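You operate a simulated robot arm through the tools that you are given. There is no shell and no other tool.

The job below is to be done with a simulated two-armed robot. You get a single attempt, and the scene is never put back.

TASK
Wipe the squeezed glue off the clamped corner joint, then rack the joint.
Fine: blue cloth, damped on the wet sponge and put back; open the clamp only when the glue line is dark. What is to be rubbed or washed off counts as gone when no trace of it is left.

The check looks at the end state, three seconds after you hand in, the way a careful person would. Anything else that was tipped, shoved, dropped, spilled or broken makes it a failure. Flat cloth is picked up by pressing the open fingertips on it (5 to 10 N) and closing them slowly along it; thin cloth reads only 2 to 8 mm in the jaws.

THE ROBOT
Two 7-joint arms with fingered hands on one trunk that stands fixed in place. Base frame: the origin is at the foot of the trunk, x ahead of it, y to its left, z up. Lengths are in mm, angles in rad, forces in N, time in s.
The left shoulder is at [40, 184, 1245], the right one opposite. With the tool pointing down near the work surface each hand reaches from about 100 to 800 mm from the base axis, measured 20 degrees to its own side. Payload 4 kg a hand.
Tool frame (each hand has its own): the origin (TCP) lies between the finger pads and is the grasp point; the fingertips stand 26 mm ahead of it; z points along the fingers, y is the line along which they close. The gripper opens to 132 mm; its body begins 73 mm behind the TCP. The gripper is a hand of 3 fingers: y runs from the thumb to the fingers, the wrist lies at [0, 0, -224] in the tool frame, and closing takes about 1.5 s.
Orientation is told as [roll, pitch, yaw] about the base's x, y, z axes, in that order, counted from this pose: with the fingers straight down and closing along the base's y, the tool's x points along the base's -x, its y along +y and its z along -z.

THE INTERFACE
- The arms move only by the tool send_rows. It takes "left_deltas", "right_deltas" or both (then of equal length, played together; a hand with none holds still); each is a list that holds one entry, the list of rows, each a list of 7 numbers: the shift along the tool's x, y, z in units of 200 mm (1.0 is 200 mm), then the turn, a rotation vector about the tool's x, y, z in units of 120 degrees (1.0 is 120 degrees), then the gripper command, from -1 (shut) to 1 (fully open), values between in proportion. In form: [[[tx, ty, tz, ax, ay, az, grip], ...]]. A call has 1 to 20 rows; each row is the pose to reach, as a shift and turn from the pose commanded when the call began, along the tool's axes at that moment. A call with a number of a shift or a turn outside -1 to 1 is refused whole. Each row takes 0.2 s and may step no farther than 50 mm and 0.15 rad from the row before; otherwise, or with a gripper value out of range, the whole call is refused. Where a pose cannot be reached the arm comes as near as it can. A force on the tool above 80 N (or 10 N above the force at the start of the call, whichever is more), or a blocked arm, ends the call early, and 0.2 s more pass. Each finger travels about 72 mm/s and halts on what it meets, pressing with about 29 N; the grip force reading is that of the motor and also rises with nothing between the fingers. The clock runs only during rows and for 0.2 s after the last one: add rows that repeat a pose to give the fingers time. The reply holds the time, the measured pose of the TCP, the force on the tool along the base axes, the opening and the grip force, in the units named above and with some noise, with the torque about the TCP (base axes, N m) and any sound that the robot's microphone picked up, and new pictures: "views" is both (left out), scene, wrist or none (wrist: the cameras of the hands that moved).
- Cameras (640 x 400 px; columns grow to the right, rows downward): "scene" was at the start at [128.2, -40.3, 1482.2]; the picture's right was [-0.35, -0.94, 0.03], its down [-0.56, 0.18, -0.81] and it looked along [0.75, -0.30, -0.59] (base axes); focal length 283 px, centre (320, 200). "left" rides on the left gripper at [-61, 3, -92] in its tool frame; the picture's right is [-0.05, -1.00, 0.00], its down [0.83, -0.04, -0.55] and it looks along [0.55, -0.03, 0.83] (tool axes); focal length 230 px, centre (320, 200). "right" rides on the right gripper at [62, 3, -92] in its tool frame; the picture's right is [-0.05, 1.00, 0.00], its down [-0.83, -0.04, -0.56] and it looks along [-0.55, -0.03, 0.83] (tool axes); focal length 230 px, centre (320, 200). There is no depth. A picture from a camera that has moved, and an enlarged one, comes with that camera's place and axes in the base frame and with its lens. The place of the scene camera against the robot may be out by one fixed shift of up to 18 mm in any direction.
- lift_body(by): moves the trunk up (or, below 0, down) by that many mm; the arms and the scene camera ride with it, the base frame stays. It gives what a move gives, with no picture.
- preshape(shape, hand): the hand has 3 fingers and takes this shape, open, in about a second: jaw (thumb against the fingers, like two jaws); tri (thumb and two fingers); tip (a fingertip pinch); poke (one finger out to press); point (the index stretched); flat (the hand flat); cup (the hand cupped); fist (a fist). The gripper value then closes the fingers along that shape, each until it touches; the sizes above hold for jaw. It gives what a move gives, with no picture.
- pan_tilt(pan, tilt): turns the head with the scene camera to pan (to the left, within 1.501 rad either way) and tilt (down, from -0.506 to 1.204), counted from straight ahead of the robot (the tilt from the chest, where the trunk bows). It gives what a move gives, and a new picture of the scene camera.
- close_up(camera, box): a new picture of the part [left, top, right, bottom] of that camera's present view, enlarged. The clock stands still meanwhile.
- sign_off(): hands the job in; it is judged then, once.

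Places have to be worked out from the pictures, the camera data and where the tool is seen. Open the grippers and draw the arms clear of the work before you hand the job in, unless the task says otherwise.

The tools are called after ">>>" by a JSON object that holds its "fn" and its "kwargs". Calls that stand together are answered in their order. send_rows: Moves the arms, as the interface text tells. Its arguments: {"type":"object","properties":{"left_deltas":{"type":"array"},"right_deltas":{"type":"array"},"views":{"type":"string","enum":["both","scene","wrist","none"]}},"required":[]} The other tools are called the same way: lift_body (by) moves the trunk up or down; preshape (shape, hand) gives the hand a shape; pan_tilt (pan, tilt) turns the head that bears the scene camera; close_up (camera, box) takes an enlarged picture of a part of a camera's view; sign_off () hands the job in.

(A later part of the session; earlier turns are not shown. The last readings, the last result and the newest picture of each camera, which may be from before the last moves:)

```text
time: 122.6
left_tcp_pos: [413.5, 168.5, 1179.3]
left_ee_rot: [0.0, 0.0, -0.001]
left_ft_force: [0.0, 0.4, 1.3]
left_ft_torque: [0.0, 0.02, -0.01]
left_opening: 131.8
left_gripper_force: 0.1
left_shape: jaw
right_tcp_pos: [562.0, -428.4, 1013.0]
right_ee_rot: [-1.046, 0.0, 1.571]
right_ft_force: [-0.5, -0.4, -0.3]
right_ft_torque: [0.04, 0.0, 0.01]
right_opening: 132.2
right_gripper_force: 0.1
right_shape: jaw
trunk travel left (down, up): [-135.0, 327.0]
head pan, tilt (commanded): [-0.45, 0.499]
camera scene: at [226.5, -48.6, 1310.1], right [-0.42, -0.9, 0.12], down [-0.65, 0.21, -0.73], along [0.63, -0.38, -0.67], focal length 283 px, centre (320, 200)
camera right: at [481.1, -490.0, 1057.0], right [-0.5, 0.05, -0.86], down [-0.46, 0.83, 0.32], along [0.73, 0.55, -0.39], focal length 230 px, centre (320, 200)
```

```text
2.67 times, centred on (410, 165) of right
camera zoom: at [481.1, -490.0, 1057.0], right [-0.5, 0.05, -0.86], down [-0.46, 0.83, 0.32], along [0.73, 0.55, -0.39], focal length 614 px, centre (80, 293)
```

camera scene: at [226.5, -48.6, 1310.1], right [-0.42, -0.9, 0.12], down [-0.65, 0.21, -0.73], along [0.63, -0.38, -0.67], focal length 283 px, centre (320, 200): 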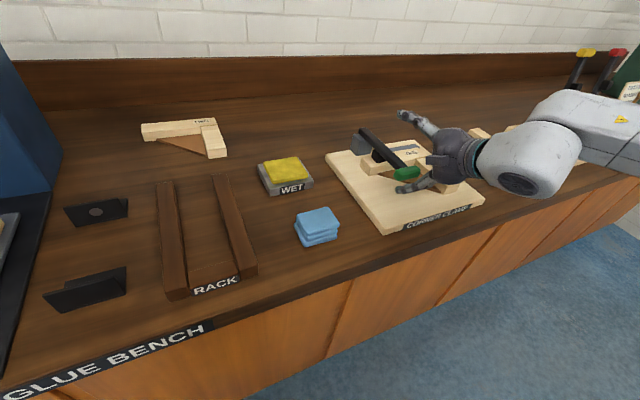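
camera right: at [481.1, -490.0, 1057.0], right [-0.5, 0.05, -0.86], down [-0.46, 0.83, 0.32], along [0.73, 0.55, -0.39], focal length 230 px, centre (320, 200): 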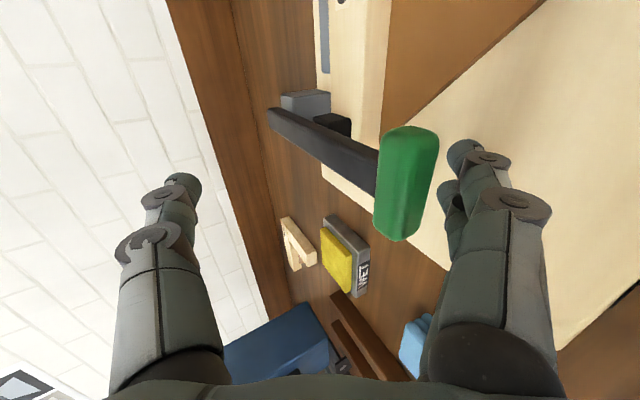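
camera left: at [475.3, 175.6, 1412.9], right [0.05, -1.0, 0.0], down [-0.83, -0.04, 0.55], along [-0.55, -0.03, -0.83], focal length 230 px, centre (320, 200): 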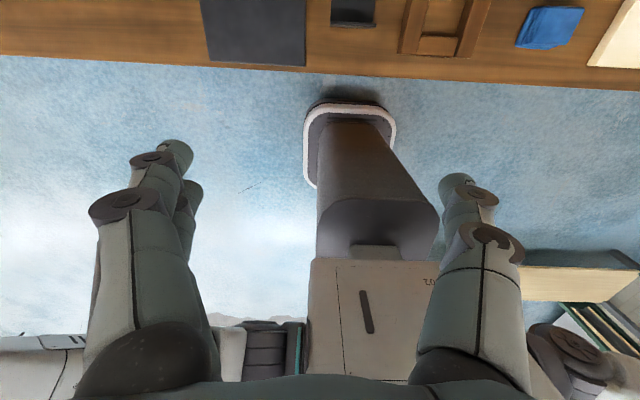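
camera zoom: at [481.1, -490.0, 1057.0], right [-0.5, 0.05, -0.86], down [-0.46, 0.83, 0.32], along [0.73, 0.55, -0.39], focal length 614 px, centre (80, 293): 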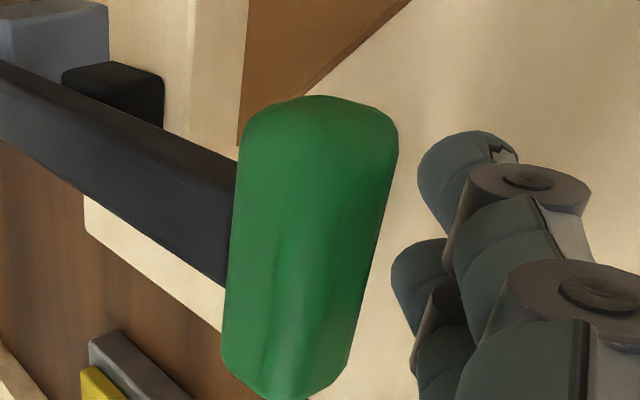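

The fingers now extend beneath the handle with the tips past it, free of contact. Start lifting along the arc.

>>> {"fn": "send_rows", "kwargs": {"right_deltas": [[[0, -0.035, 0, 0, 0, 0, 1], [0, -0.07, -0.01, 0, 0, 0, 1], [0, -0.1, -0.025, 0, 0, 0, 1], [0, -0.13, -0.04, 0, 0, 0, 1], [0, -0.16, -0.052, 0, 0, 0, 1], [0, -0.194, -0.062, 0, 0, 0, 1]]], "views": "both"}}

>>> {"fn": "close_up", "kwargs": {"camera": "scene", "box": [340, 100, 520, 230]}}

```text
time: 124.0
left_tcp_pos: [411.2, 169.1, 1180.7]
left_ee_rot: [0.0, -0.001, 0.0]
left_ft_force: [0.5, -0.8, -0.8]
left_ft_torque: [0.0, 0.01, -0.02]
left_opening: 131.7
left_gripper_force: 0.1
left_shape: jaw
right_tcp_pos: [569.7, -428.3, 1052.9]
right_ee_rot: [-1.046, 0.0, 1.572]
right_ft_force: [-5.6, 1.7, -0.8]
right_ft_torque: [0.1, 0.31, -0.07]
right_opening: 131.9
right_gripper_force: 0.0
right_shape: jaw
trunk travel left (down, up): [-135.0, 327.0]
head pan, tilt (commanded): [-0.45, 0.499]
camera scene: at [224.8, -48.0, 1310.6], right [-0.42, -0.9, 0.12], down [-0.65, 0.21, -0.73], along [0.63, -0.38, -0.67], focal length 283 px, centre (320, 200)
camera right: at [488.1, -489.7, 1097.1], right [-0.5, 0.05, -0.87], down [-0.46, 0.83, 0.32], along [0.73, 0.56, -0.39], focal length 230 px, centre (320, 200)
```

scene: 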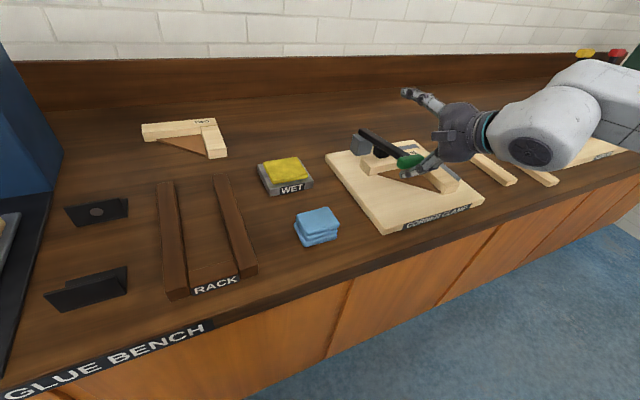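
right: 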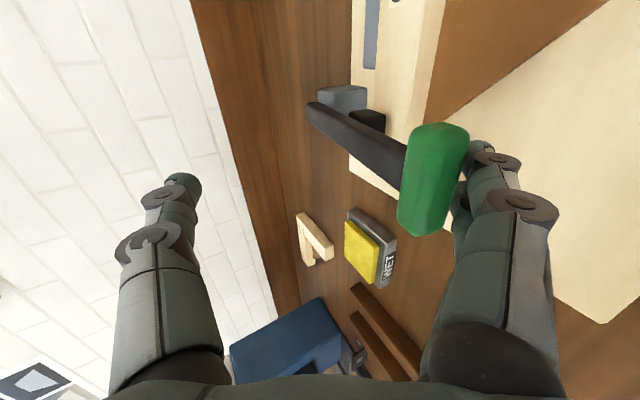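

```text
3.08 times, centred on (430, 165) of scene
camera zoom: at [224.8, -48.0, 1310.6], right [-0.42, -0.9, 0.12], down [-0.65, 0.21, -0.73], along [0.63, -0.38, -0.67], focal length 869 px, centre (-18, 308)
```

zoom: 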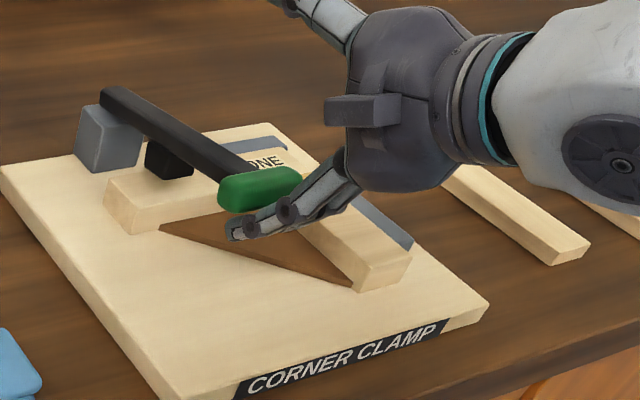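

The lever is swinging up freely with only ~6 N. Continue along the arc to about 45°.

>>> {"fn": "send_rows", "kwargs": {"right_deltas": [[[0, -0.055, -0.012, 0, 0, 0, 1], [0, -0.11, -0.02, 0, 0, 0, 1], [0, -0.166, -0.024, 0, 0, 0, 1], [0, -0.22, -0.02, 0, 0, 0, 1], [0, -0.277, -0.012, 0, 0, 0, 1], [0, -0.332, 0.0, 0, 0, 0, 1]]], "views": "both"}}

```text
time: 125.4
left_tcp_pos: [413.9, 168.0, 1180.1]
left_ee_rot: [0.0, 0.002, 0.003]
left_ft_force: [-0.4, -1.5, 0.1]
left_ft_torque: [-0.01, 0.02, 0.01]
left_opening: 132.1
left_gripper_force: 0.1
left_shape: jaw
right_tcp_pos: [606.2, -429.0, 1109.2]
right_ee_rot: [-1.046, -0.001, 1.575]
right_ft_force: [-1.8, -0.2, -1.8]
right_ft_torque: [-0.01, 0.03, -0.03]
right_opening: 132.0
right_gripper_force: 0.0
right_shape: jaw
trunk travel left (down, up): [-135.0, 327.0]
head pan, tilt (commanded): [-0.45, 0.499]
camera scene: at [227.8, -48.2, 1309.6], right [-0.42, -0.9, 0.12], down [-0.65, 0.21, -0.73], along [0.63, -0.38, -0.67], focal length 283 px, centre (320, 200)
camera right: at [524.9, -490.4, 1152.5], right [-0.5, 0.05, -0.86], down [-0.46, 0.83, 0.32], along [0.73, 0.56, -0.39], focal length 230 px, centre (320, 200)
```

scene: 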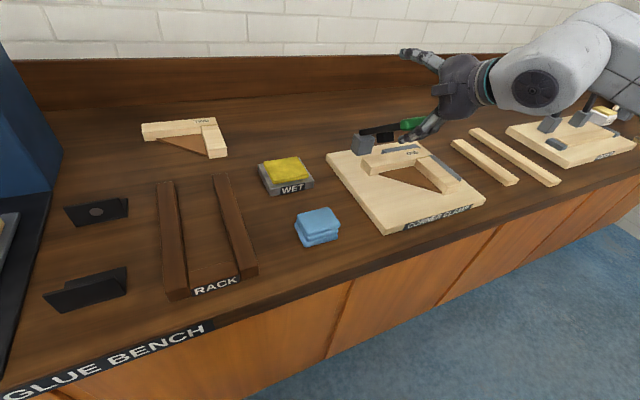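
right: 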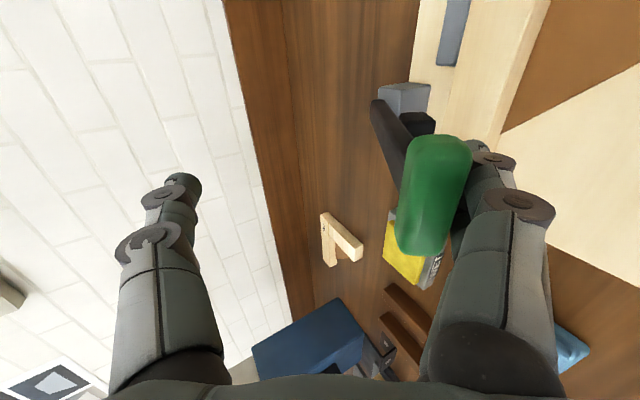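

The lever's at about 45°. Carry on to about 75°.

>>> {"fn": "send_rows", "kwargs": {"right_deltas": [[[0, -0.05, 0.018, 0, 0, 0, 1], [0, -0.105, 0.04, 0, 0, 0, 1], [0, -0.155, 0.067, 0, 0, 0, 1], [0, -0.2, 0.1, 0, 0, 0, 1], [0, -0.245, 0.135, 0, 0, 0, 1], [0, -0.2875, 0.17, 0, 0, 0, 1]]], "views": "both"}}

>>> {"fn": "close_up", "kwargs": {"camera": "scene", "box": [340, 60, 480, 210]}}

```text
time: 126.8
left_tcp_pos: [412.0, 168.3, 1182.2]
left_ee_rot: [-0.001, 0.0, 0.0]
left_ft_force: [0.2, 0.1, -0.9]
left_ft_torque: [0.0, 0.01, 0.02]
left_opening: 132.0
left_gripper_force: 0.3
left_shape: jaw
right_tcp_pos: [661.8, -427.5, 1145.7]
right_ee_rot: [-1.048, 0.001, 1.569]
right_ft_force: [-3.4, -0.2, 0.9]
right_ft_torque: [-0.04, 0.3, 0.01]
right_opening: 131.9
right_gripper_force: 0.1
right_shape: jaw
trunk travel left (down, up): [-135.0, 327.0]
head pan, tilt (commanded): [-0.45, 0.499]
camera scene: at [225.2, -47.9, 1310.4], right [-0.42, -0.9, 0.12], down [-0.65, 0.21, -0.73], along [0.63, -0.38, -0.67], focal length 283 px, centre (320, 200)
camera right: at [580.0, -489.6, 1188.2], right [-0.5, 0.05, -0.87], down [-0.46, 0.83, 0.31], along [0.73, 0.55, -0.39], focal length 230 px, centre (320, 200)
```

scene: 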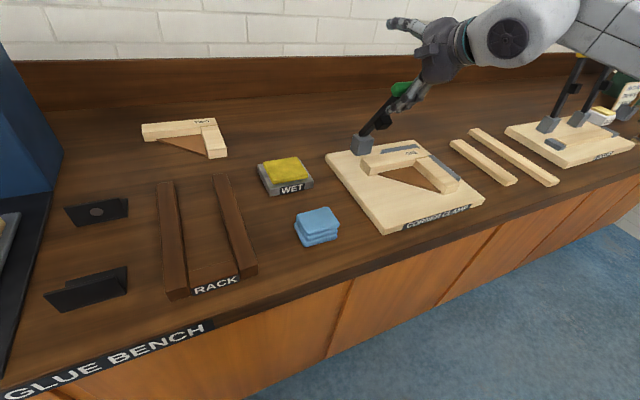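
right: 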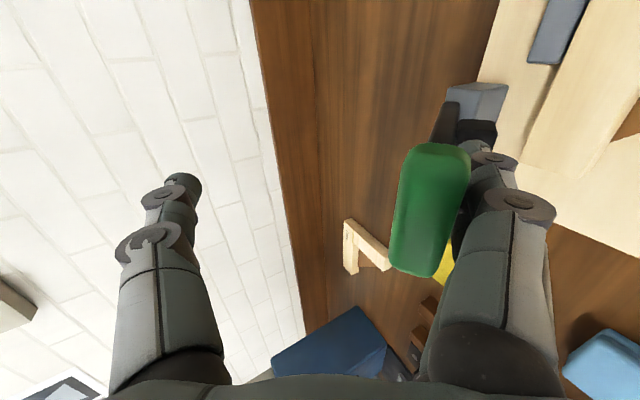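

```text
2.67 times, centred on (410, 135) of scene
camera zoom: at [225.2, -47.9, 1310.4], right [-0.42, -0.9, 0.12], down [-0.65, 0.21, -0.73], along [0.63, -0.38, -0.67], focal length 754 px, centre (80, 373)
```

zoom: 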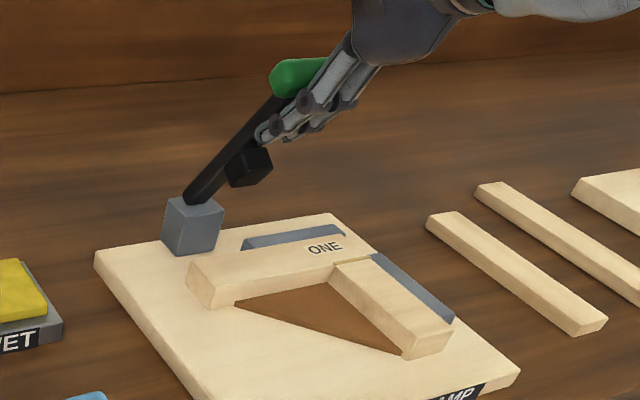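

The lever is at roughly 70°; the open clamps on the neighbouring board lean slightly past vertical. I'll keep pushing, to about 90°.

>>> {"fn": "send_rows", "kwargs": {"right_deltas": [[[0, -0.035, 0.04, 0, 0, 0, 1], [0, -0.07, 0.08, 0, 0, 0, 1], [0, -0.1, 0.127, 0, 0, 0, 1], [0, -0.125, 0.175, 0, 0, 0, 1]]], "views": "both"}}

>>> {"fn": "close_up", "kwargs": {"camera": "scene", "box": [340, 60, 480, 210]}}

```text
time: 127.8
left_tcp_pos: [412.7, 168.6, 1181.0]
left_ee_rot: [-0.001, -0.001, 0.0]
left_ft_force: [0.4, -0.5, 0.0]
left_ft_torque: [0.01, 0.01, -0.01]
left_opening: 132.1
left_gripper_force: 0.0
left_shape: jaw
right_tcp_pos: [704.8, -429.3, 1148.0]
right_ee_rot: [-1.05, 0.0, 1.571]
right_ft_force: [-3.6, 0.0, 0.8]
right_ft_torque: [0.03, 0.27, -0.01]
right_opening: 131.9
right_gripper_force: 0.1
right_shape: jaw
trunk travel left (down, up): [-135.0, 327.0]
head pan, tilt (commanded): [-0.45, 0.499]
camera scene: at [225.2, -47.8, 1310.4], right [-0.42, -0.9, 0.12], down [-0.65, 0.21, -0.73], along [0.63, -0.38, -0.67], focal length 283 px, centre (320, 200)
camera right: at [622.5, -489.8, 1192.1], right [-0.5, 0.05, -0.87], down [-0.46, 0.83, 0.31], along [0.73, 0.55, -0.39], focal length 230 px, centre (320, 200)
```

scene: 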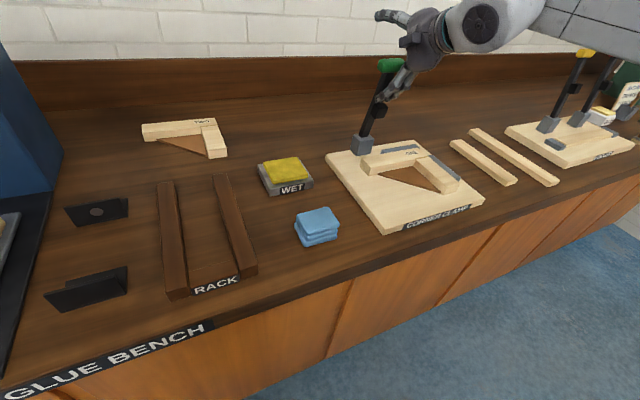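
right: 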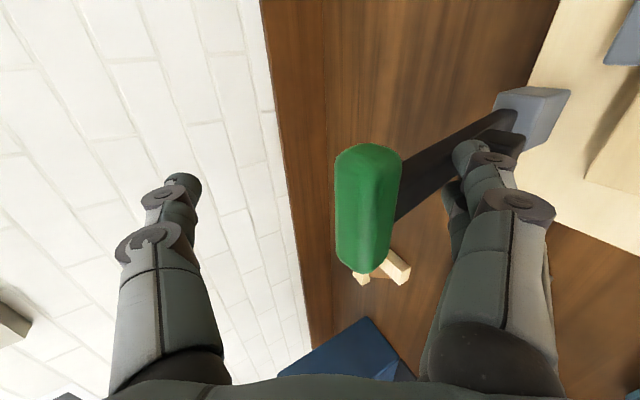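

```text
2.67 times, centred on (410, 135) of scene
camera zoom: at [225.2, -47.8, 1310.4], right [-0.42, -0.9, 0.12], down [-0.65, 0.21, -0.73], along [0.63, -0.38, -0.67], focal length 754 px, centre (80, 373)
```

zoom: 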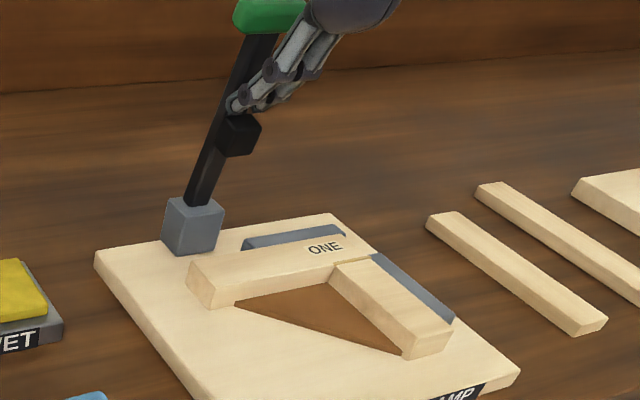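

The lever stands at about 85°. A further 25 mm push back should take it past vertical to its stop; I'll watch the force.

>>> {"fn": "send_rows", "kwargs": {"right_deltas": [[[0, -0.02, 0.035, 0, 0, 0, 1], [0, -0.04, 0.07, 0, 0, 0, 1], [0, -0.06, 0.104, 0, 0, 0, 1]]], "views": "both"}}

```text
time: 128.6
left_tcp_pos: [411.9, 169.8, 1181.1]
left_ee_rot: [-0.002, -0.001, 0.0]
left_ft_force: [-0.9, 0.1, -0.3]
left_ft_torque: [-0.02, 0.02, 0.0]
left_opening: 131.7
left_gripper_force: 0.1
left_shape: jaw
right_tcp_pos: [729.3, -428.7, 1149.0]
right_ee_rot: [-1.046, -0.002, 1.571]
right_ft_force: [-2.6, 1.1, 2.0]
right_ft_torque: [0.04, 0.31, -0.05]
right_opening: 132.0
right_gripper_force: 0.1
right_shape: jaw
trunk travel left (down, up): [-135.0, 327.0]
head pan, tilt (commanded): [-0.45, 0.499]
camera scene: at [225.3, -47.7, 1310.4], right [-0.42, -0.9, 0.12], down [-0.65, 0.21, -0.73], along [0.63, -0.38, -0.67], focal length 283 px, centre (320, 200)
camera right: at [646.6, -489.7, 1192.6], right [-0.5, 0.05, -0.87], down [-0.46, 0.83, 0.31], along [0.73, 0.55, -0.39], focal length 230 px, centre (320, 200)
```

scene: 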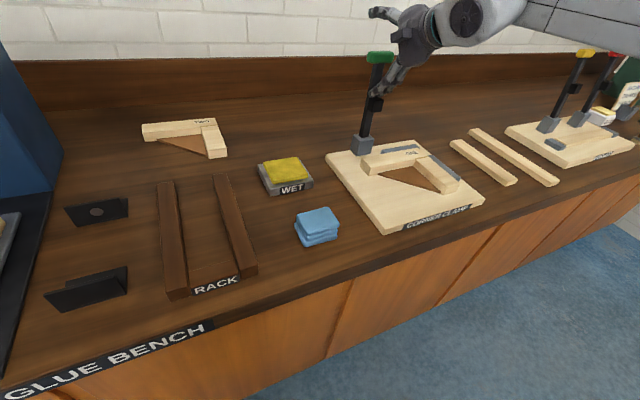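
right: 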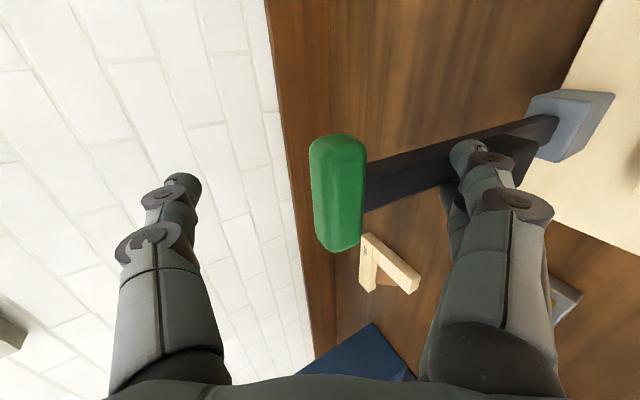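

Lever is slightly past vertical now. One more small push to bring it to its stop like its neighbours.

>>> {"fn": "send_rows", "kwargs": {"right_deltas": [[[0, -0.015, 0.03, 0, 0, 0, 1], [0, -0.03, 0.06, 0, 0, 0, 1], [0, -0.04, 0.08, 0, 0, 0, 1]]], "views": "both"}}

```text
time: 129.4
left_tcp_pos: [409.5, 169.1, 1182.7]
left_ee_rot: [-0.002, -0.003, 0.0]
left_ft_force: [0.8, -0.4, -0.1]
left_ft_torque: [0.0, 0.01, 0.0]
left_opening: 131.8
left_gripper_force: 0.0
left_shape: jaw
right_tcp_pos: [743.6, -429.5, 1149.7]
right_ee_rot: [-1.052, 0.0, 1.572]
right_ft_force: [-11.1, 0.5, 7.2]
right_ft_torque: [-0.06, 1.05, -0.04]
right_opening: 132.0
right_gripper_force: 0.1
right_shape: jaw
trunk travel left (down, up): [-135.0, 327.0]
head pan, tilt (commanded): [-0.45, 0.499]
camera scene: at [222.8, -47.8, 1311.1], right [-0.42, -0.9, 0.12], down [-0.65, 0.21, -0.73], along [0.63, -0.38, -0.67], focal length 283 px, centre (320, 200)
camera right: at [662.1, -489.6, 1193.2], right [-0.5, 0.05, -0.87], down [-0.46, 0.83, 0.31], along [0.74, 0.55, -0.39], focal length 230 px, centre (320, 200)
```

scene: 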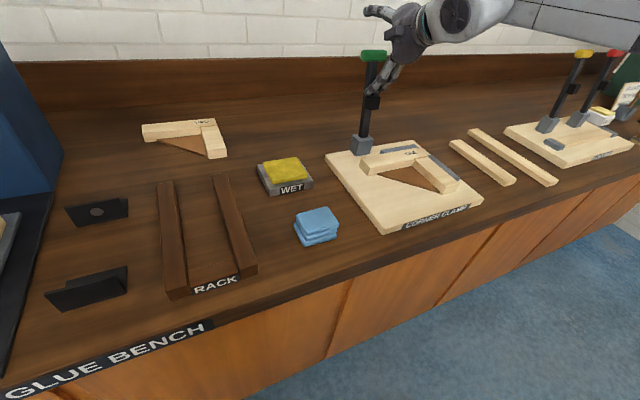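
right: 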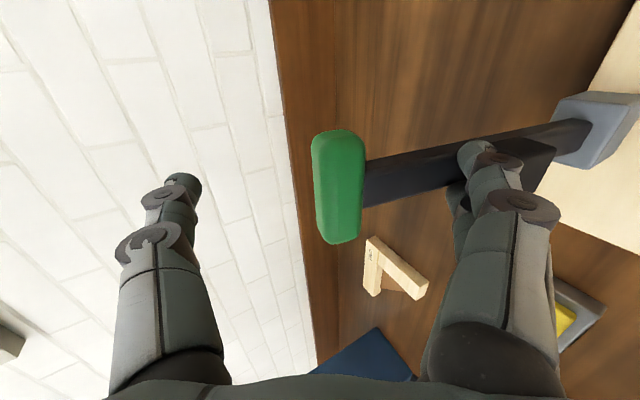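

The force rose to 13 N: the lever is at its open stop. I back the hand straight out toward the robot and confirm that the lever stays open.

>>> {"fn": "send_rows", "kwargs": {"right_deltas": [[[0, 0.05, -0.0866, 0, 0, 0, 1], [0, 0.15, -0.26, 0, 0, 0, 1], [0, 0.26, -0.45, 0, 0, 0, 1], [0, 0.375, -0.65, 0, 0, 0, 1]]], "views": "both"}}

>>> {"fn": "close_up", "kwargs": {"camera": "scene", "box": [320, 40, 490, 240]}}

```text
time: 130.4
left_tcp_pos: [410.3, 168.8, 1182.4]
left_ee_rot: [-0.001, -0.001, 0.0]
left_ft_force: [0.0, 1.0, -0.1]
left_ft_torque: [0.0, -0.01, 0.0]
left_opening: 131.8
left_gripper_force: 0.1
left_shape: jaw
right_tcp_pos: [596.7, -428.6, 1146.8]
right_ee_rot: [-1.047, 0.0, 1.572]
right_ft_force: [-0.6, -0.4, 0.3]
right_ft_torque: [0.02, -0.01, -0.04]
right_opening: 131.9
right_gripper_force: 0.1
right_shape: jaw
trunk travel left (down, up): [-135.0, 327.0]
head pan, tilt (commanded): [-0.45, 0.499]
camera scene: at [224.0, -48.3, 1310.8], right [-0.42, -0.9, 0.12], down [-0.65, 0.21, -0.73], along [0.63, -0.38, -0.67], focal length 283 px, centre (320, 200)
camera right: at [514.8, -488.7, 1190.5], right [-0.5, 0.05, -0.86], down [-0.46, 0.83, 0.32], along [0.73, 0.56, -0.39], focal length 230 px, centre (320, 200)
```

scene: 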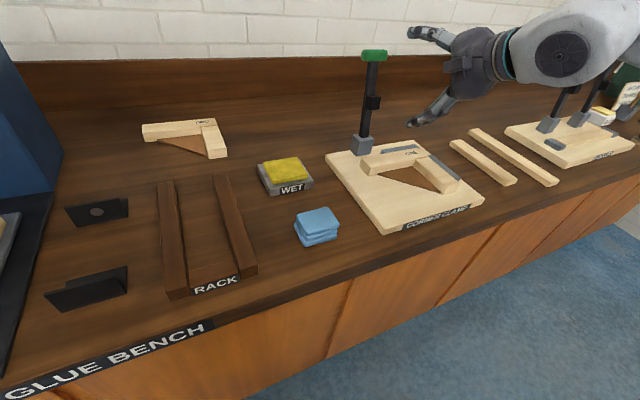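
right: 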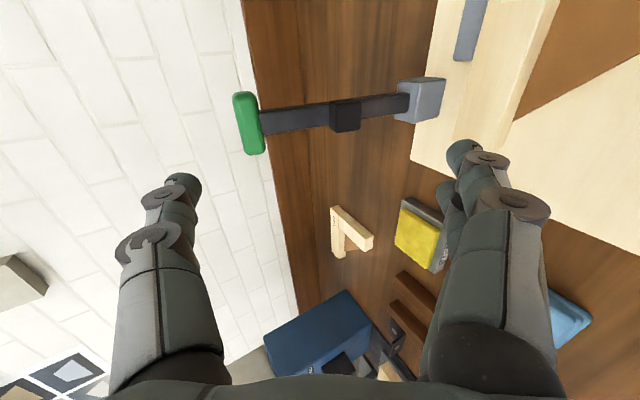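

```text
2.00 times, centred on (405, 140) of scene
camera zoom: at [224.0, -48.3, 1310.8], right [-0.42, -0.9, 0.12], down [-0.65, 0.21, -0.73], along [0.63, -0.38, -0.67], focal length 565 px, centre (150, 320)
```

zoom: 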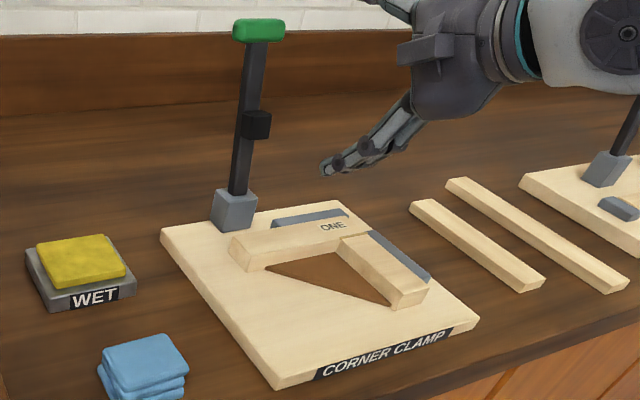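

The clamp is open with the lever standing back on its own and the joint is still in place. I'll turn the hand to point straight down (closing along x) and place it to the right of the joint, looking over it.

>>> {"fn": "send_rows", "kwargs": {"right_deltas": [[[0.0725, 0.03, 0.0194, -0.0625, 0, 0, 1], [0.145, 0.06, 0.0388, -0.125, 0, 0, 1], [0.2175, 0.09, 0.058, -0.1875, 0, 0, 1], [0.29, 0.12, 0.0775, -0.25, 0, 0, 1], [0.3625, 0.15, 0.097, -0.3125, 0, 0, 1], [0.435, 0.18, 0.116, -0.375, 0, 0, 1], [0.5075, 0.21, 0.136, -0.4375, 0, 0, 1], [0.58, 0.24, 0.155, -0.5, 0, 0, 1]]], "views": "both"}}

>>> {"fn": "close_up", "kwargs": {"camera": "right", "box": [190, 60, 450, 240]}}

```text
time: 132.2
left_tcp_pos: [413.6, 168.9, 1181.2]
left_ee_rot: [0.0, 0.002, -0.001]
left_ft_force: [0.7, -0.5, 0.1]
left_ft_torque: [0.0, 0.03, 0.02]
left_opening: 132.1
left_gripper_force: 0.1
left_shape: jaw
right_tcp_pos: [602.6, -546.6, 1089.2]
right_ee_rot: [0.003, 0.0, 1.571]
right_ft_force: [0.2, -0.8, -0.4]
right_ft_torque: [0.05, 0.03, 0.01]
right_opening: 132.0
right_gripper_force: 0.1
right_shape: jaw
trunk travel left (down, up): [-135.0, 327.0]
head pan, tilt (commanded): [-0.45, 0.499]
camera scene: at [227.2, -48.1, 1309.9], right [-0.42, -0.9, 0.12], down [-0.65, 0.21, -0.73], along [0.63, -0.38, -0.67], focal length 283 px, centre (320, 200)
camera right: at [598.6, -606.4, 1181.3], right [-1.0, 0.05, 0.0], down [0.04, 0.83, 0.56], along [0.03, 0.56, -0.83], focal length 230 px, centre (320, 200)
```

scene: 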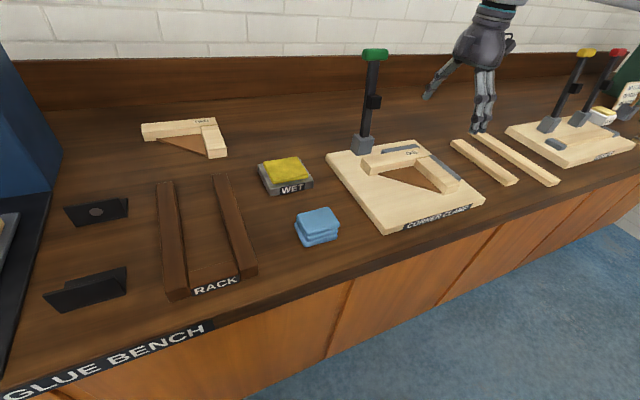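
right: 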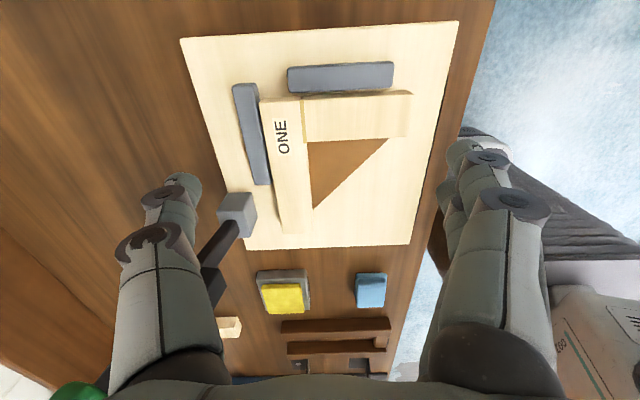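

```text
2.22 times, centred on (320, 150) of right
camera zoom: at [598.6, -606.4, 1181.3], right [-1.0, 0.05, 0.0], down [0.04, 0.83, 0.56], along [0.03, 0.56, -0.83], focal length 511 px, centre (320, 311)
```

zoom: 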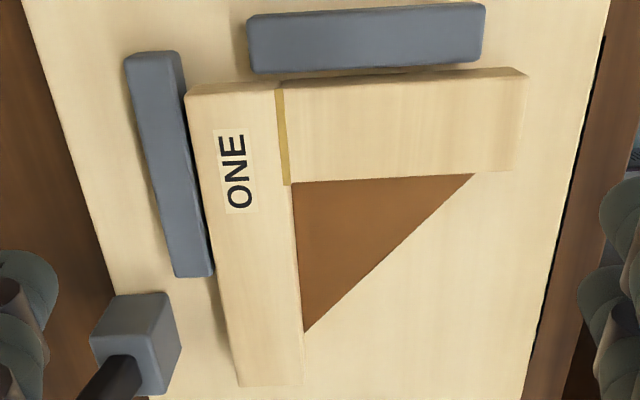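

The view is very clear: joint ONE spans x 619–659 / y -564…-396, batten 2 spans x 512–617 / y -566…-522, with fence 1 (x 531–631) and fence 2 just 4–5 mm away, too close for fingers. I'll first slide the joint a little in +y off fence 1, straddling that fence with the open hand: thumb on ONE's end face, fingers on batten 2's near end.

>>> {"fn": "send_rows", "kwargs": {"right_deltas": [[[0.07, 0.03, 0.06, 0, 0, -0.011, 0.9], [0.14, 0.055, 0.12, 0, 0, -0.022, 0.757], [0.21, 0.085, 0.18, 0, 0, -0.033, 0.757], [0.277, 0.11, 0.245, 0, 0, -0.0444, 0.757], [0.277, 0.11, 0.245, 0, 0, -0.0444, 0.757]]], "views": "both"}}

>>> {"fn": "close_up", "kwargs": {"camera": "right", "box": [150, 80, 490, 280]}}

```text
time: 133.4
left_tcp_pos: [412.8, 169.1, 1181.7]
left_ee_rot: [-0.001, 0.0, 0.0]
left_ft_force: [-0.2, 0.3, -0.6]
left_ft_torque: [-0.01, 0.0, -0.01]
left_opening: 132.0
left_gripper_force: 0.1
left_shape: jaw
right_tcp_pos: [577.0, -599.5, 1042.2]
right_ee_rot: [0.001, 0.0, 1.666]
right_ft_force: [-0.2, 0.6, -0.1]
right_ft_torque: [-0.01, 0.02, -0.02]
right_opening: 115.8
right_gripper_force: 0.0
right_shape: jaw
trunk travel left (down, up): [-135.0, 327.0]
head pan, tilt (commanded): [-0.45, 0.499]
camera scene: at [225.7, -47.6, 1310.4], right [-0.42, -0.9, 0.12], down [-0.65, 0.21, -0.73], along [0.63, -0.38, -0.67], focal length 283 px, centre (320, 200)
camera right: at [579.5, -661.4, 1134.0], right [-1.0, -0.04, 0.0], down [-0.04, 0.83, 0.55], along [-0.02, 0.55, -0.83], focal length 230 px, centre (320, 200)
```

scene: 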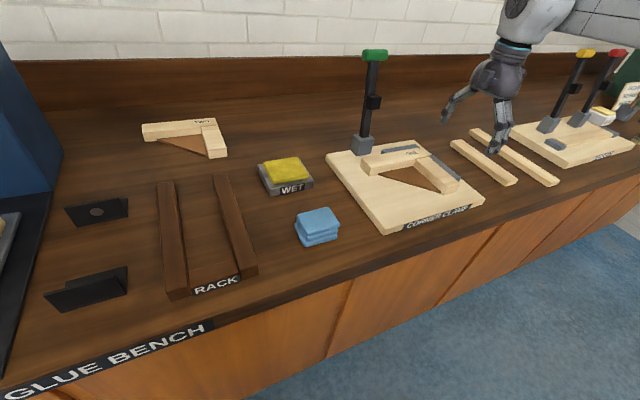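
right: 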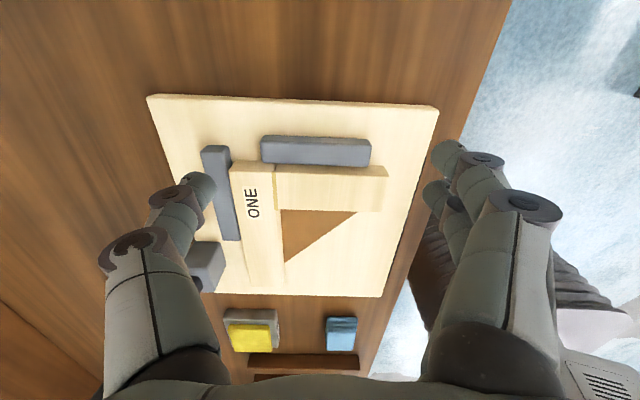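

```text
1.88 times, centred on (320, 180) of right
camera zoom: at [579.5, -661.4, 1134.0], right [-1.0, -0.04, 0.0], down [-0.04, 0.83, 0.55], along [-0.02, 0.55, -0.83], focal length 433 px, centre (320, 238)
```

zoom: 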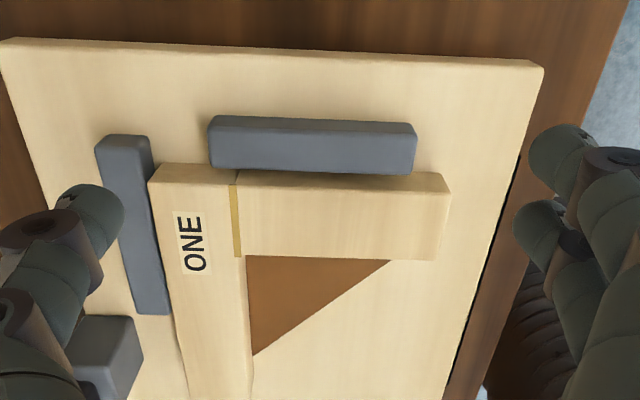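

The hand straddles fence 1 as intended (thumb inner face ≈637, fingers ≈518). I narrow the opening slightly and descend until the fingertips are ~10 mm above the board.

>>> {"fn": "send_rows", "kwargs": {"right_deltas": [[[0.005, -0.005, 0.1, 0, 0, -0.005, 0.7], [0.011, -0.009, 0.22, 0, 0, -0.0095, 0.7], [0.011, -0.009, 0.32, 0, 0, -0.0095, 0.7], [0.011, -0.009, 0.38, 0, 0, -0.0095, 0.7]]], "views": "both"}}

>>> {"fn": "close_up", "kwargs": {"camera": "right", "box": [150, 80, 490, 280]}}

>>> {"fn": "close_up", "kwargs": {"camera": "scene", "box": [400, 100, 520, 220]}}

```text
time: 134.4
left_tcp_pos: [412.1, 168.7, 1181.6]
left_ee_rot: [-0.001, -0.002, 0.0]
left_ft_force: [0.4, -0.5, 0.5]
left_ft_torque: [-0.01, -0.04, 0.02]
left_opening: 131.9
left_gripper_force: 0.1
left_shape: jaw
right_tcp_pos: [579.5, -601.7, 965.3]
right_ee_rot: [-0.002, 0.0, 1.685]
right_ft_force: [0.5, -0.7, 0.2]
right_ft_torque: [0.02, -0.02, 0.0]
right_opening: 112.3
right_gripper_force: 0.1
right_shape: jaw
trunk travel left (down, up): [-135.0, 327.0]
head pan, tilt (commanded): [-0.45, 0.499]
camera scene: at [226.0, -48.3, 1310.3], right [-0.42, -0.9, 0.12], down [-0.65, 0.21, -0.73], along [0.63, -0.38, -0.67], focal length 283 px, centre (320, 200)
camera right: at [583.2, -663.5, 1057.5], right [-1.0, -0.06, 0.0], down [-0.05, 0.83, 0.56], along [-0.03, 0.55, -0.83], focal length 230 px, centre (320, 200)
```

scene: 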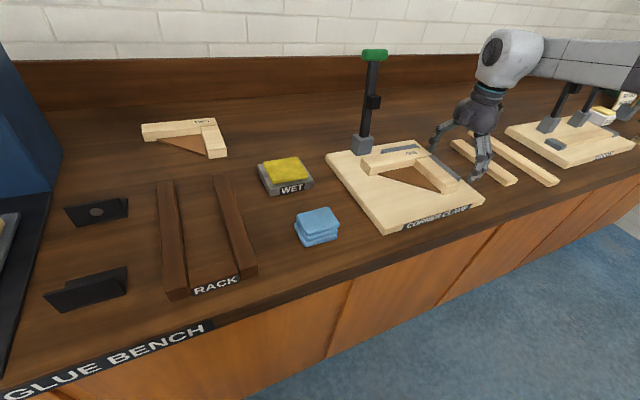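
right: 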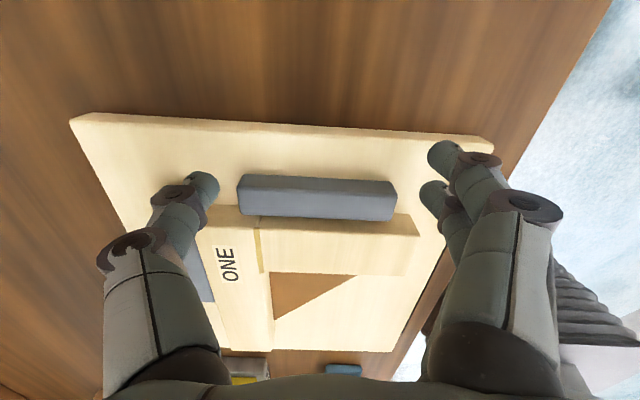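

```text
1.88 times, centred on (320, 180) of right
camera zoom: at [583.2, -663.5, 1057.5], right [-1.0, -0.06, 0.0], down [-0.05, 0.83, 0.56], along [-0.03, 0.55, -0.83], focal length 433 px, centre (320, 238)
```

zoom: 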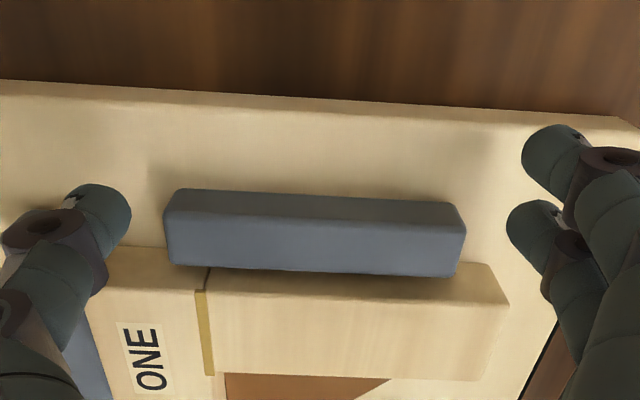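

```text
3.33 times, centred on (460, 160) of scene
camera zoom: at [226.0, -48.3, 1310.3], right [-0.42, -0.9, 0.12], down [-0.65, 0.21, -0.73], along [0.63, -0.38, -0.67], focal length 942 px, centre (-147, 333)
```

zoom: 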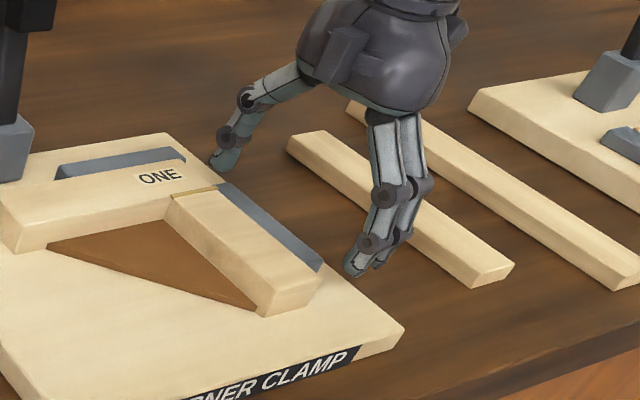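

Everything is clear: thumb in the slot beside ONE's end, fingers beside batten 2's near end. I lower 10 mm and begin sliding in +y.

>>> {"fn": "send_rows", "kwargs": {"right_deltas": [[[0, 0, 0.03, 0, 0, 0, 0.7], [0, 0, 0.052, 0, 0, 0, 0.7], [-0.05, -0.006, 0.052, 0, 0, 0, 0.7], [-0.09, -0.01, 0.052, 0, 0, 0, 0.7], [-0.12, -0.014, 0.052, 0, 0, 0, 0.7], [-0.15, -0.017, 0.052, 0, 0, 0, 0.7]]], "views": "both"}}

>>> {"fn": "close_up", "kwargs": {"camera": "right", "box": [150, 80, 490, 280]}}

```text
time: 135.8
left_tcp_pos: [412.6, 168.8, 1180.7]
left_ee_rot: [-0.001, -0.002, 0.001]
left_ft_force: [0.3, 0.0, -0.4]
left_ft_torque: [0.02, 0.01, 0.04]
left_opening: 132.1
left_gripper_force: 0.1
left_shape: jaw
right_tcp_pos: [579.6, -571.8, 954.8]
right_ee_rot: [-0.001, 0.0, 1.683]
right_ft_force: [0.4, -1.1, 0.4]
right_ft_torque: [0.01, -0.01, -0.03]
right_opening: 112.4
right_gripper_force: 0.1
right_shape: jaw
trunk travel left (down, up): [-135.0, 327.0]
head pan, tilt (commanded): [-0.45, 0.499]
camera scene: at [225.7, -48.0, 1310.3], right [-0.42, -0.9, 0.12], down [-0.65, 0.21, -0.73], along [0.63, -0.38, -0.67], focal length 283 px, centre (320, 200)
camera right: at [583.4, -633.4, 1046.7], right [-1.0, -0.06, 0.0], down [-0.05, 0.83, 0.55], along [-0.03, 0.55, -0.83], focal length 230 px, centre (320, 200)
```

scene: 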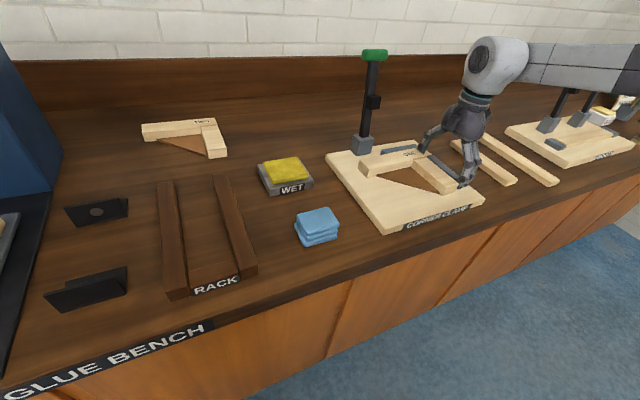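
right: 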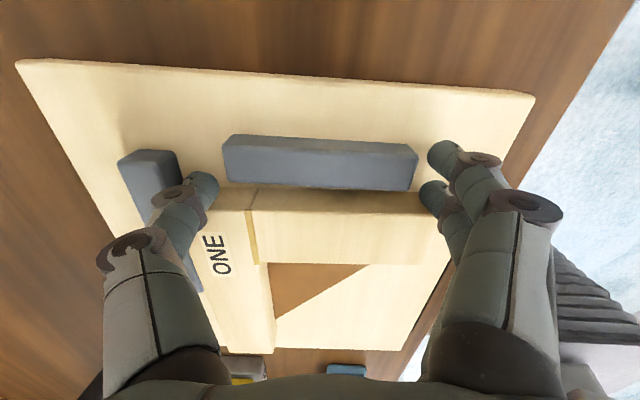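

```text
1.88 times, centred on (320, 180) of right
camera zoom: at [583.4, -633.4, 1046.7], right [-1.0, -0.06, 0.0], down [-0.05, 0.83, 0.55], along [-0.03, 0.55, -0.83], focal length 433 px, centre (320, 238)
```

zoom: 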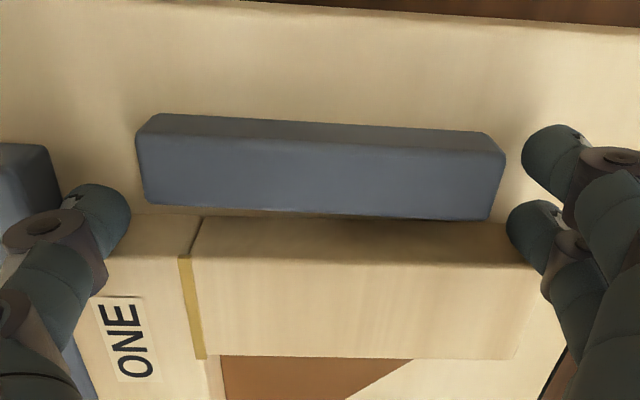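

The joint is sliding (force ~1 N) and the gap to fence 1 is opening evenly. Continue about 37 mm more.

>>> {"fn": "send_rows", "kwargs": {"right_deltas": [[[-0.03, -0.0035, 0, 0, 0, 0, 0.7], [-0.06, -0.007, 0, 0, 0, 0, 0.7], [-0.09, -0.0105, 0, 0, 0, 0, 0.7], [-0.12, -0.014, 0, 0, 0, 0, 0.7], [-0.15, -0.0175, 0, 0, 0, 0, 0.7], [-0.184, -0.021, 0, 0, 0, 0, 0.7]]], "views": "both"}}

>>> {"fn": "close_up", "kwargs": {"camera": "right", "box": [150, 80, 490, 280]}}

```text
time: 137.2
left_tcp_pos: [412.2, 169.0, 1181.4]
left_ee_rot: [0.0, -0.001, -0.001]
left_ft_force: [0.6, 0.2, -0.2]
left_ft_torque: [0.02, 0.0, 0.0]
left_opening: 131.8
left_gripper_force: 0.0
left_shape: jaw
right_tcp_pos: [580.7, -535.8, 952.6]
right_ee_rot: [0.0, 0.001, 1.685]
right_ft_force: [0.4, -0.8, 0.8]
right_ft_torque: [-0.03, -0.02, -0.02]
right_opening: 112.2
right_gripper_force: 0.1
right_shape: jaw
trunk travel left (down, up): [-135.0, 327.0]
head pan, tilt (commanded): [-0.45, 0.499]
camera scene: at [225.7, -48.0, 1310.3], right [-0.42, -0.9, 0.12], down [-0.65, 0.21, -0.73], along [0.63, -0.38, -0.67], focal length 283 px, centre (320, 200)
camera right: at [583.4, -596.9, 1045.9], right [-1.0, -0.06, 0.0], down [-0.05, 0.83, 0.56], along [-0.03, 0.55, -0.83], focal length 230 px, centre (320, 200)
```

scene: 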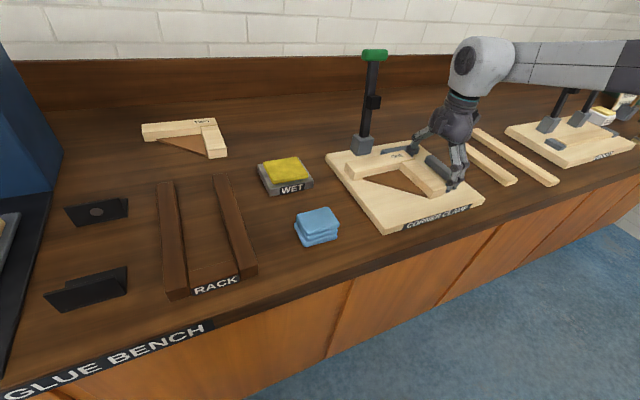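
right: 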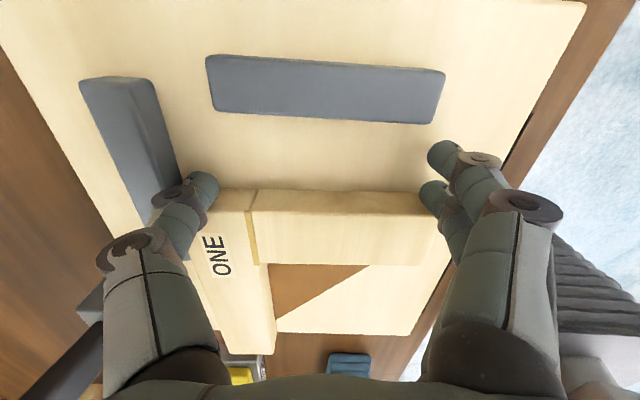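

```text
1.88 times, centred on (320, 180) of right
camera zoom: at [583.4, -596.9, 1045.9], right [-1.0, -0.06, 0.0], down [-0.05, 0.83, 0.56], along [-0.03, 0.55, -0.83], focal length 433 px, centre (320, 238)
```

zoom: 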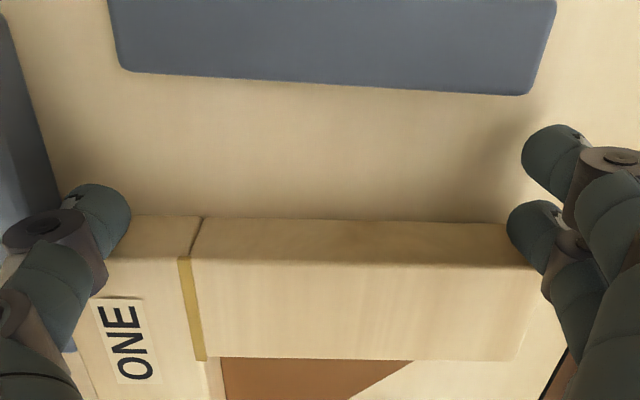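

The joint has slid 42 mm without rotating; batten 2 now spans y -523…-480 with a 45 mm gap to fence 1. I withdraw the hand, raise it, and turn it back to yaw 0 for gripping batten 2.

>>> {"fn": "send_rows", "kwargs": {"right_deltas": [[[0.05, 0, 0, 0, 0, 0, 0.7], [0.08, 0, -0.1, 0, 0, 0, 0.7], [0.08, 0, -0.3, 0, 0, 0, 0.5], [0.08, 0, -0.5, 0, 0, 0, 0.3]]], "views": "none"}}

>>> {"fn": "send_rows", "kwargs": {"right_deltas": [[[-0.02, -0.0065, 0, 0, 0, 0.067, 0.2], [-0.04, -0.013, 0, 0, 0, 0.134, 0.2], [-0.06, -0.0195, 0, 0, 0, 0.201, 0.2], [-0.08, -0.026, 0, 0, 0, 0.268, 0.2], [-0.1, -0.0325, 0, 0, 0, 0.335, 0.2], [-0.12, -0.039, 0, 0, 0, 0.402, 0.2], [-0.14, -0.0455, 0, 0, 0, 0.469, 0.2], [-0.16, -0.052, 0, 0, 0, 0.536, 0.2], [-0.18, -0.0585, 0, 0, 0, 0.603, 0.2], [-0.2, -0.065, 0, 0, 0, 0.67, 0.2], [-0.22, -0.0715, 0, 0, 0, 0.737, 0.2], [-0.243, -0.078, 0, 0, 0, 0.8046, 0.2]]], "views": "both"}}

```text
time: 138.2
left_tcp_pos: [412.4, 169.4, 1183.4]
left_ee_rot: [-0.002, 0.001, -0.001]
left_ft_force: [0.1, 0.5, -0.3]
left_ft_torque: [-0.02, -0.02, 0.02]
left_opening: 132.0
left_gripper_force: 0.1
left_shape: jaw
right_tcp_pos: [581.4, -549.2, 1055.4]
right_ee_rot: [0.0, 0.0, 1.684]
right_ft_force: [-0.3, -0.2, -0.4]
right_ft_torque: [0.01, 0.0, 0.03]
right_opening: 86.1
right_gripper_force: 0.1
right_shape: jaw
trunk travel left (down, up): [-135.0, 327.0]
head pan, tilt (commanded): [-0.45, 0.499]
```

```text
time: 140.8
left_tcp_pos: [411.9, 169.3, 1181.5]
left_ee_rot: [-0.003, 0.0, -0.001]
left_ft_force: [0.4, 0.8, 0.2]
left_ft_torque: [0.0, 0.02, -0.01]
left_opening: 131.8
left_gripper_force: 0.0
left_shape: jaw
right_tcp_pos: [591.4, -500.5, 1053.0]
right_ee_rot: [0.001, 0.0, -0.003]
right_ft_force: [0.6, 0.0, -0.1]
right_ft_torque: [-0.01, -0.02, 0.0]
right_opening: 79.6
right_gripper_force: 0.2
right_shape: jaw
trunk travel left (down, up): [-135.0, 327.0]
head pan, tilt (commanded): [-0.45, 0.499]
camera scene: at [225.7, -47.7, 1310.4], right [-0.42, -0.9, 0.12], down [-0.65, 0.21, -0.73], along [0.63, -0.38, -0.67], focal length 283 px, centre (320, 200)
camera right: at [529.7, -496.8, 1146.3], right [0.06, 1.0, 0.0], down [0.83, -0.05, 0.56], along [0.55, -0.03, -0.83], focal length 230 px, centre (320, 200)
```

scene: 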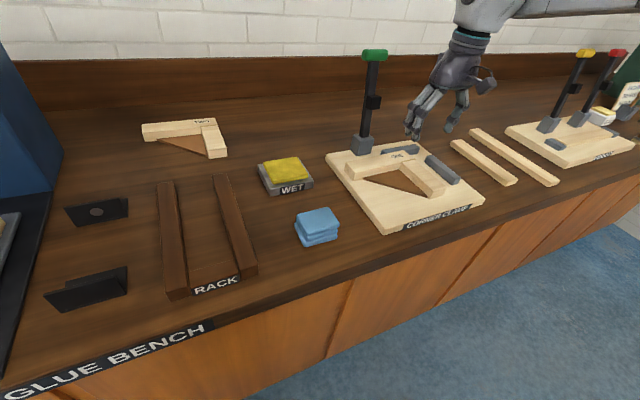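
right: 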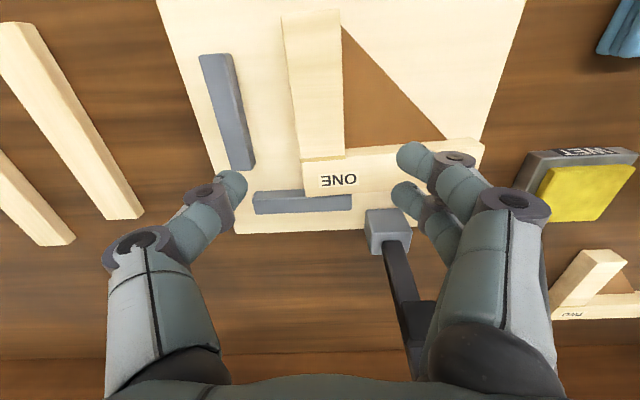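

The batten 2 centre line is at y≈-500, right under the hand. I descend with an 80 mm opening, thumb going between batten and fence.

>>> {"fn": "send_rows", "kwargs": {"right_deltas": [[[0.01, 0, 0.12, 0, 0, 0, 0.2], [0.01, 0, 0.25, 0, 0, 0, 0.2], [0.01, 0, 0.36, 0, 0, 0, 0.2], [0.01, 0, 0.43, 0, 0, 0, 0.2], [0.01, 0, 0.465, 0, 0, 0, 0.2]]], "views": "both"}}

>>> {"fn": "close_up", "kwargs": {"camera": "scene", "box": [360, 110, 500, 220]}}

```text
time: 142.0
left_tcp_pos: [412.6, 168.1, 1181.2]
left_ee_rot: [-0.002, 0.0, 0.001]
left_ft_force: [-0.2, -0.1, -0.2]
left_ft_torque: [0.01, 0.03, -0.04]
left_opening: 132.1
left_gripper_force: 0.1
left_shape: jaw
right_tcp_pos: [589.6, -501.0, 960.3]
right_ee_rot: [0.001, 0.0, 0.0]
right_ft_force: [0.5, 0.6, -0.7]
right_ft_torque: [0.01, 0.0, -0.01]
right_opening: 79.8
right_gripper_force: 0.0
right_shape: jaw
trunk travel left (down, up): [-135.0, 327.0]
head pan, tilt (commanded): [-0.45, 0.499]
camera scene: at [225.8, -48.1, 1310.3], right [-0.42, -0.9, 0.12], down [-0.65, 0.21, -0.73], along [0.63, -0.38, -0.67], focal length 283 px, centre (320, 200)
camera right: at [527.5, -497.8, 1052.6], right [0.05, 1.0, 0.0], down [0.83, -0.04, 0.56], along [0.55, -0.03, -0.83], focal length 230 px, centre (320, 200)
```

scene: 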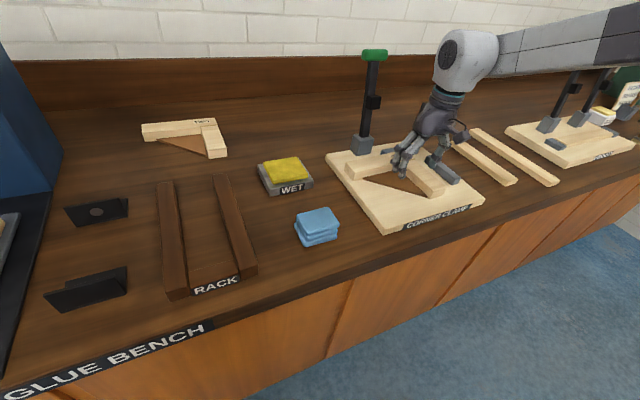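
right: 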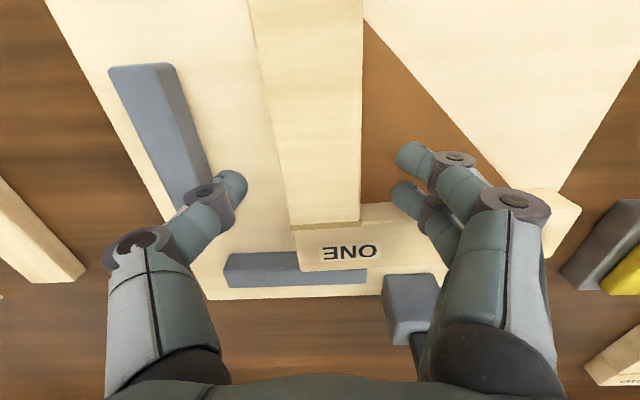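

```text
3.64 times, centred on (430, 165) of scene
camera zoom: at [225.8, -48.1, 1310.3], right [-0.42, -0.9, 0.12], down [-0.65, 0.21, -0.73], along [0.63, -0.38, -0.67], focal length 1028 px, centre (-80, 327)
```

zoom: 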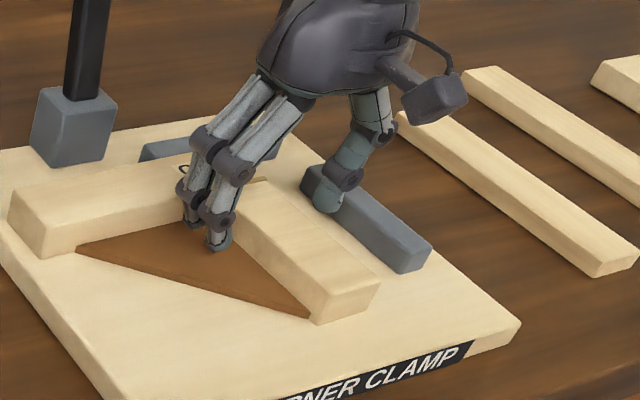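

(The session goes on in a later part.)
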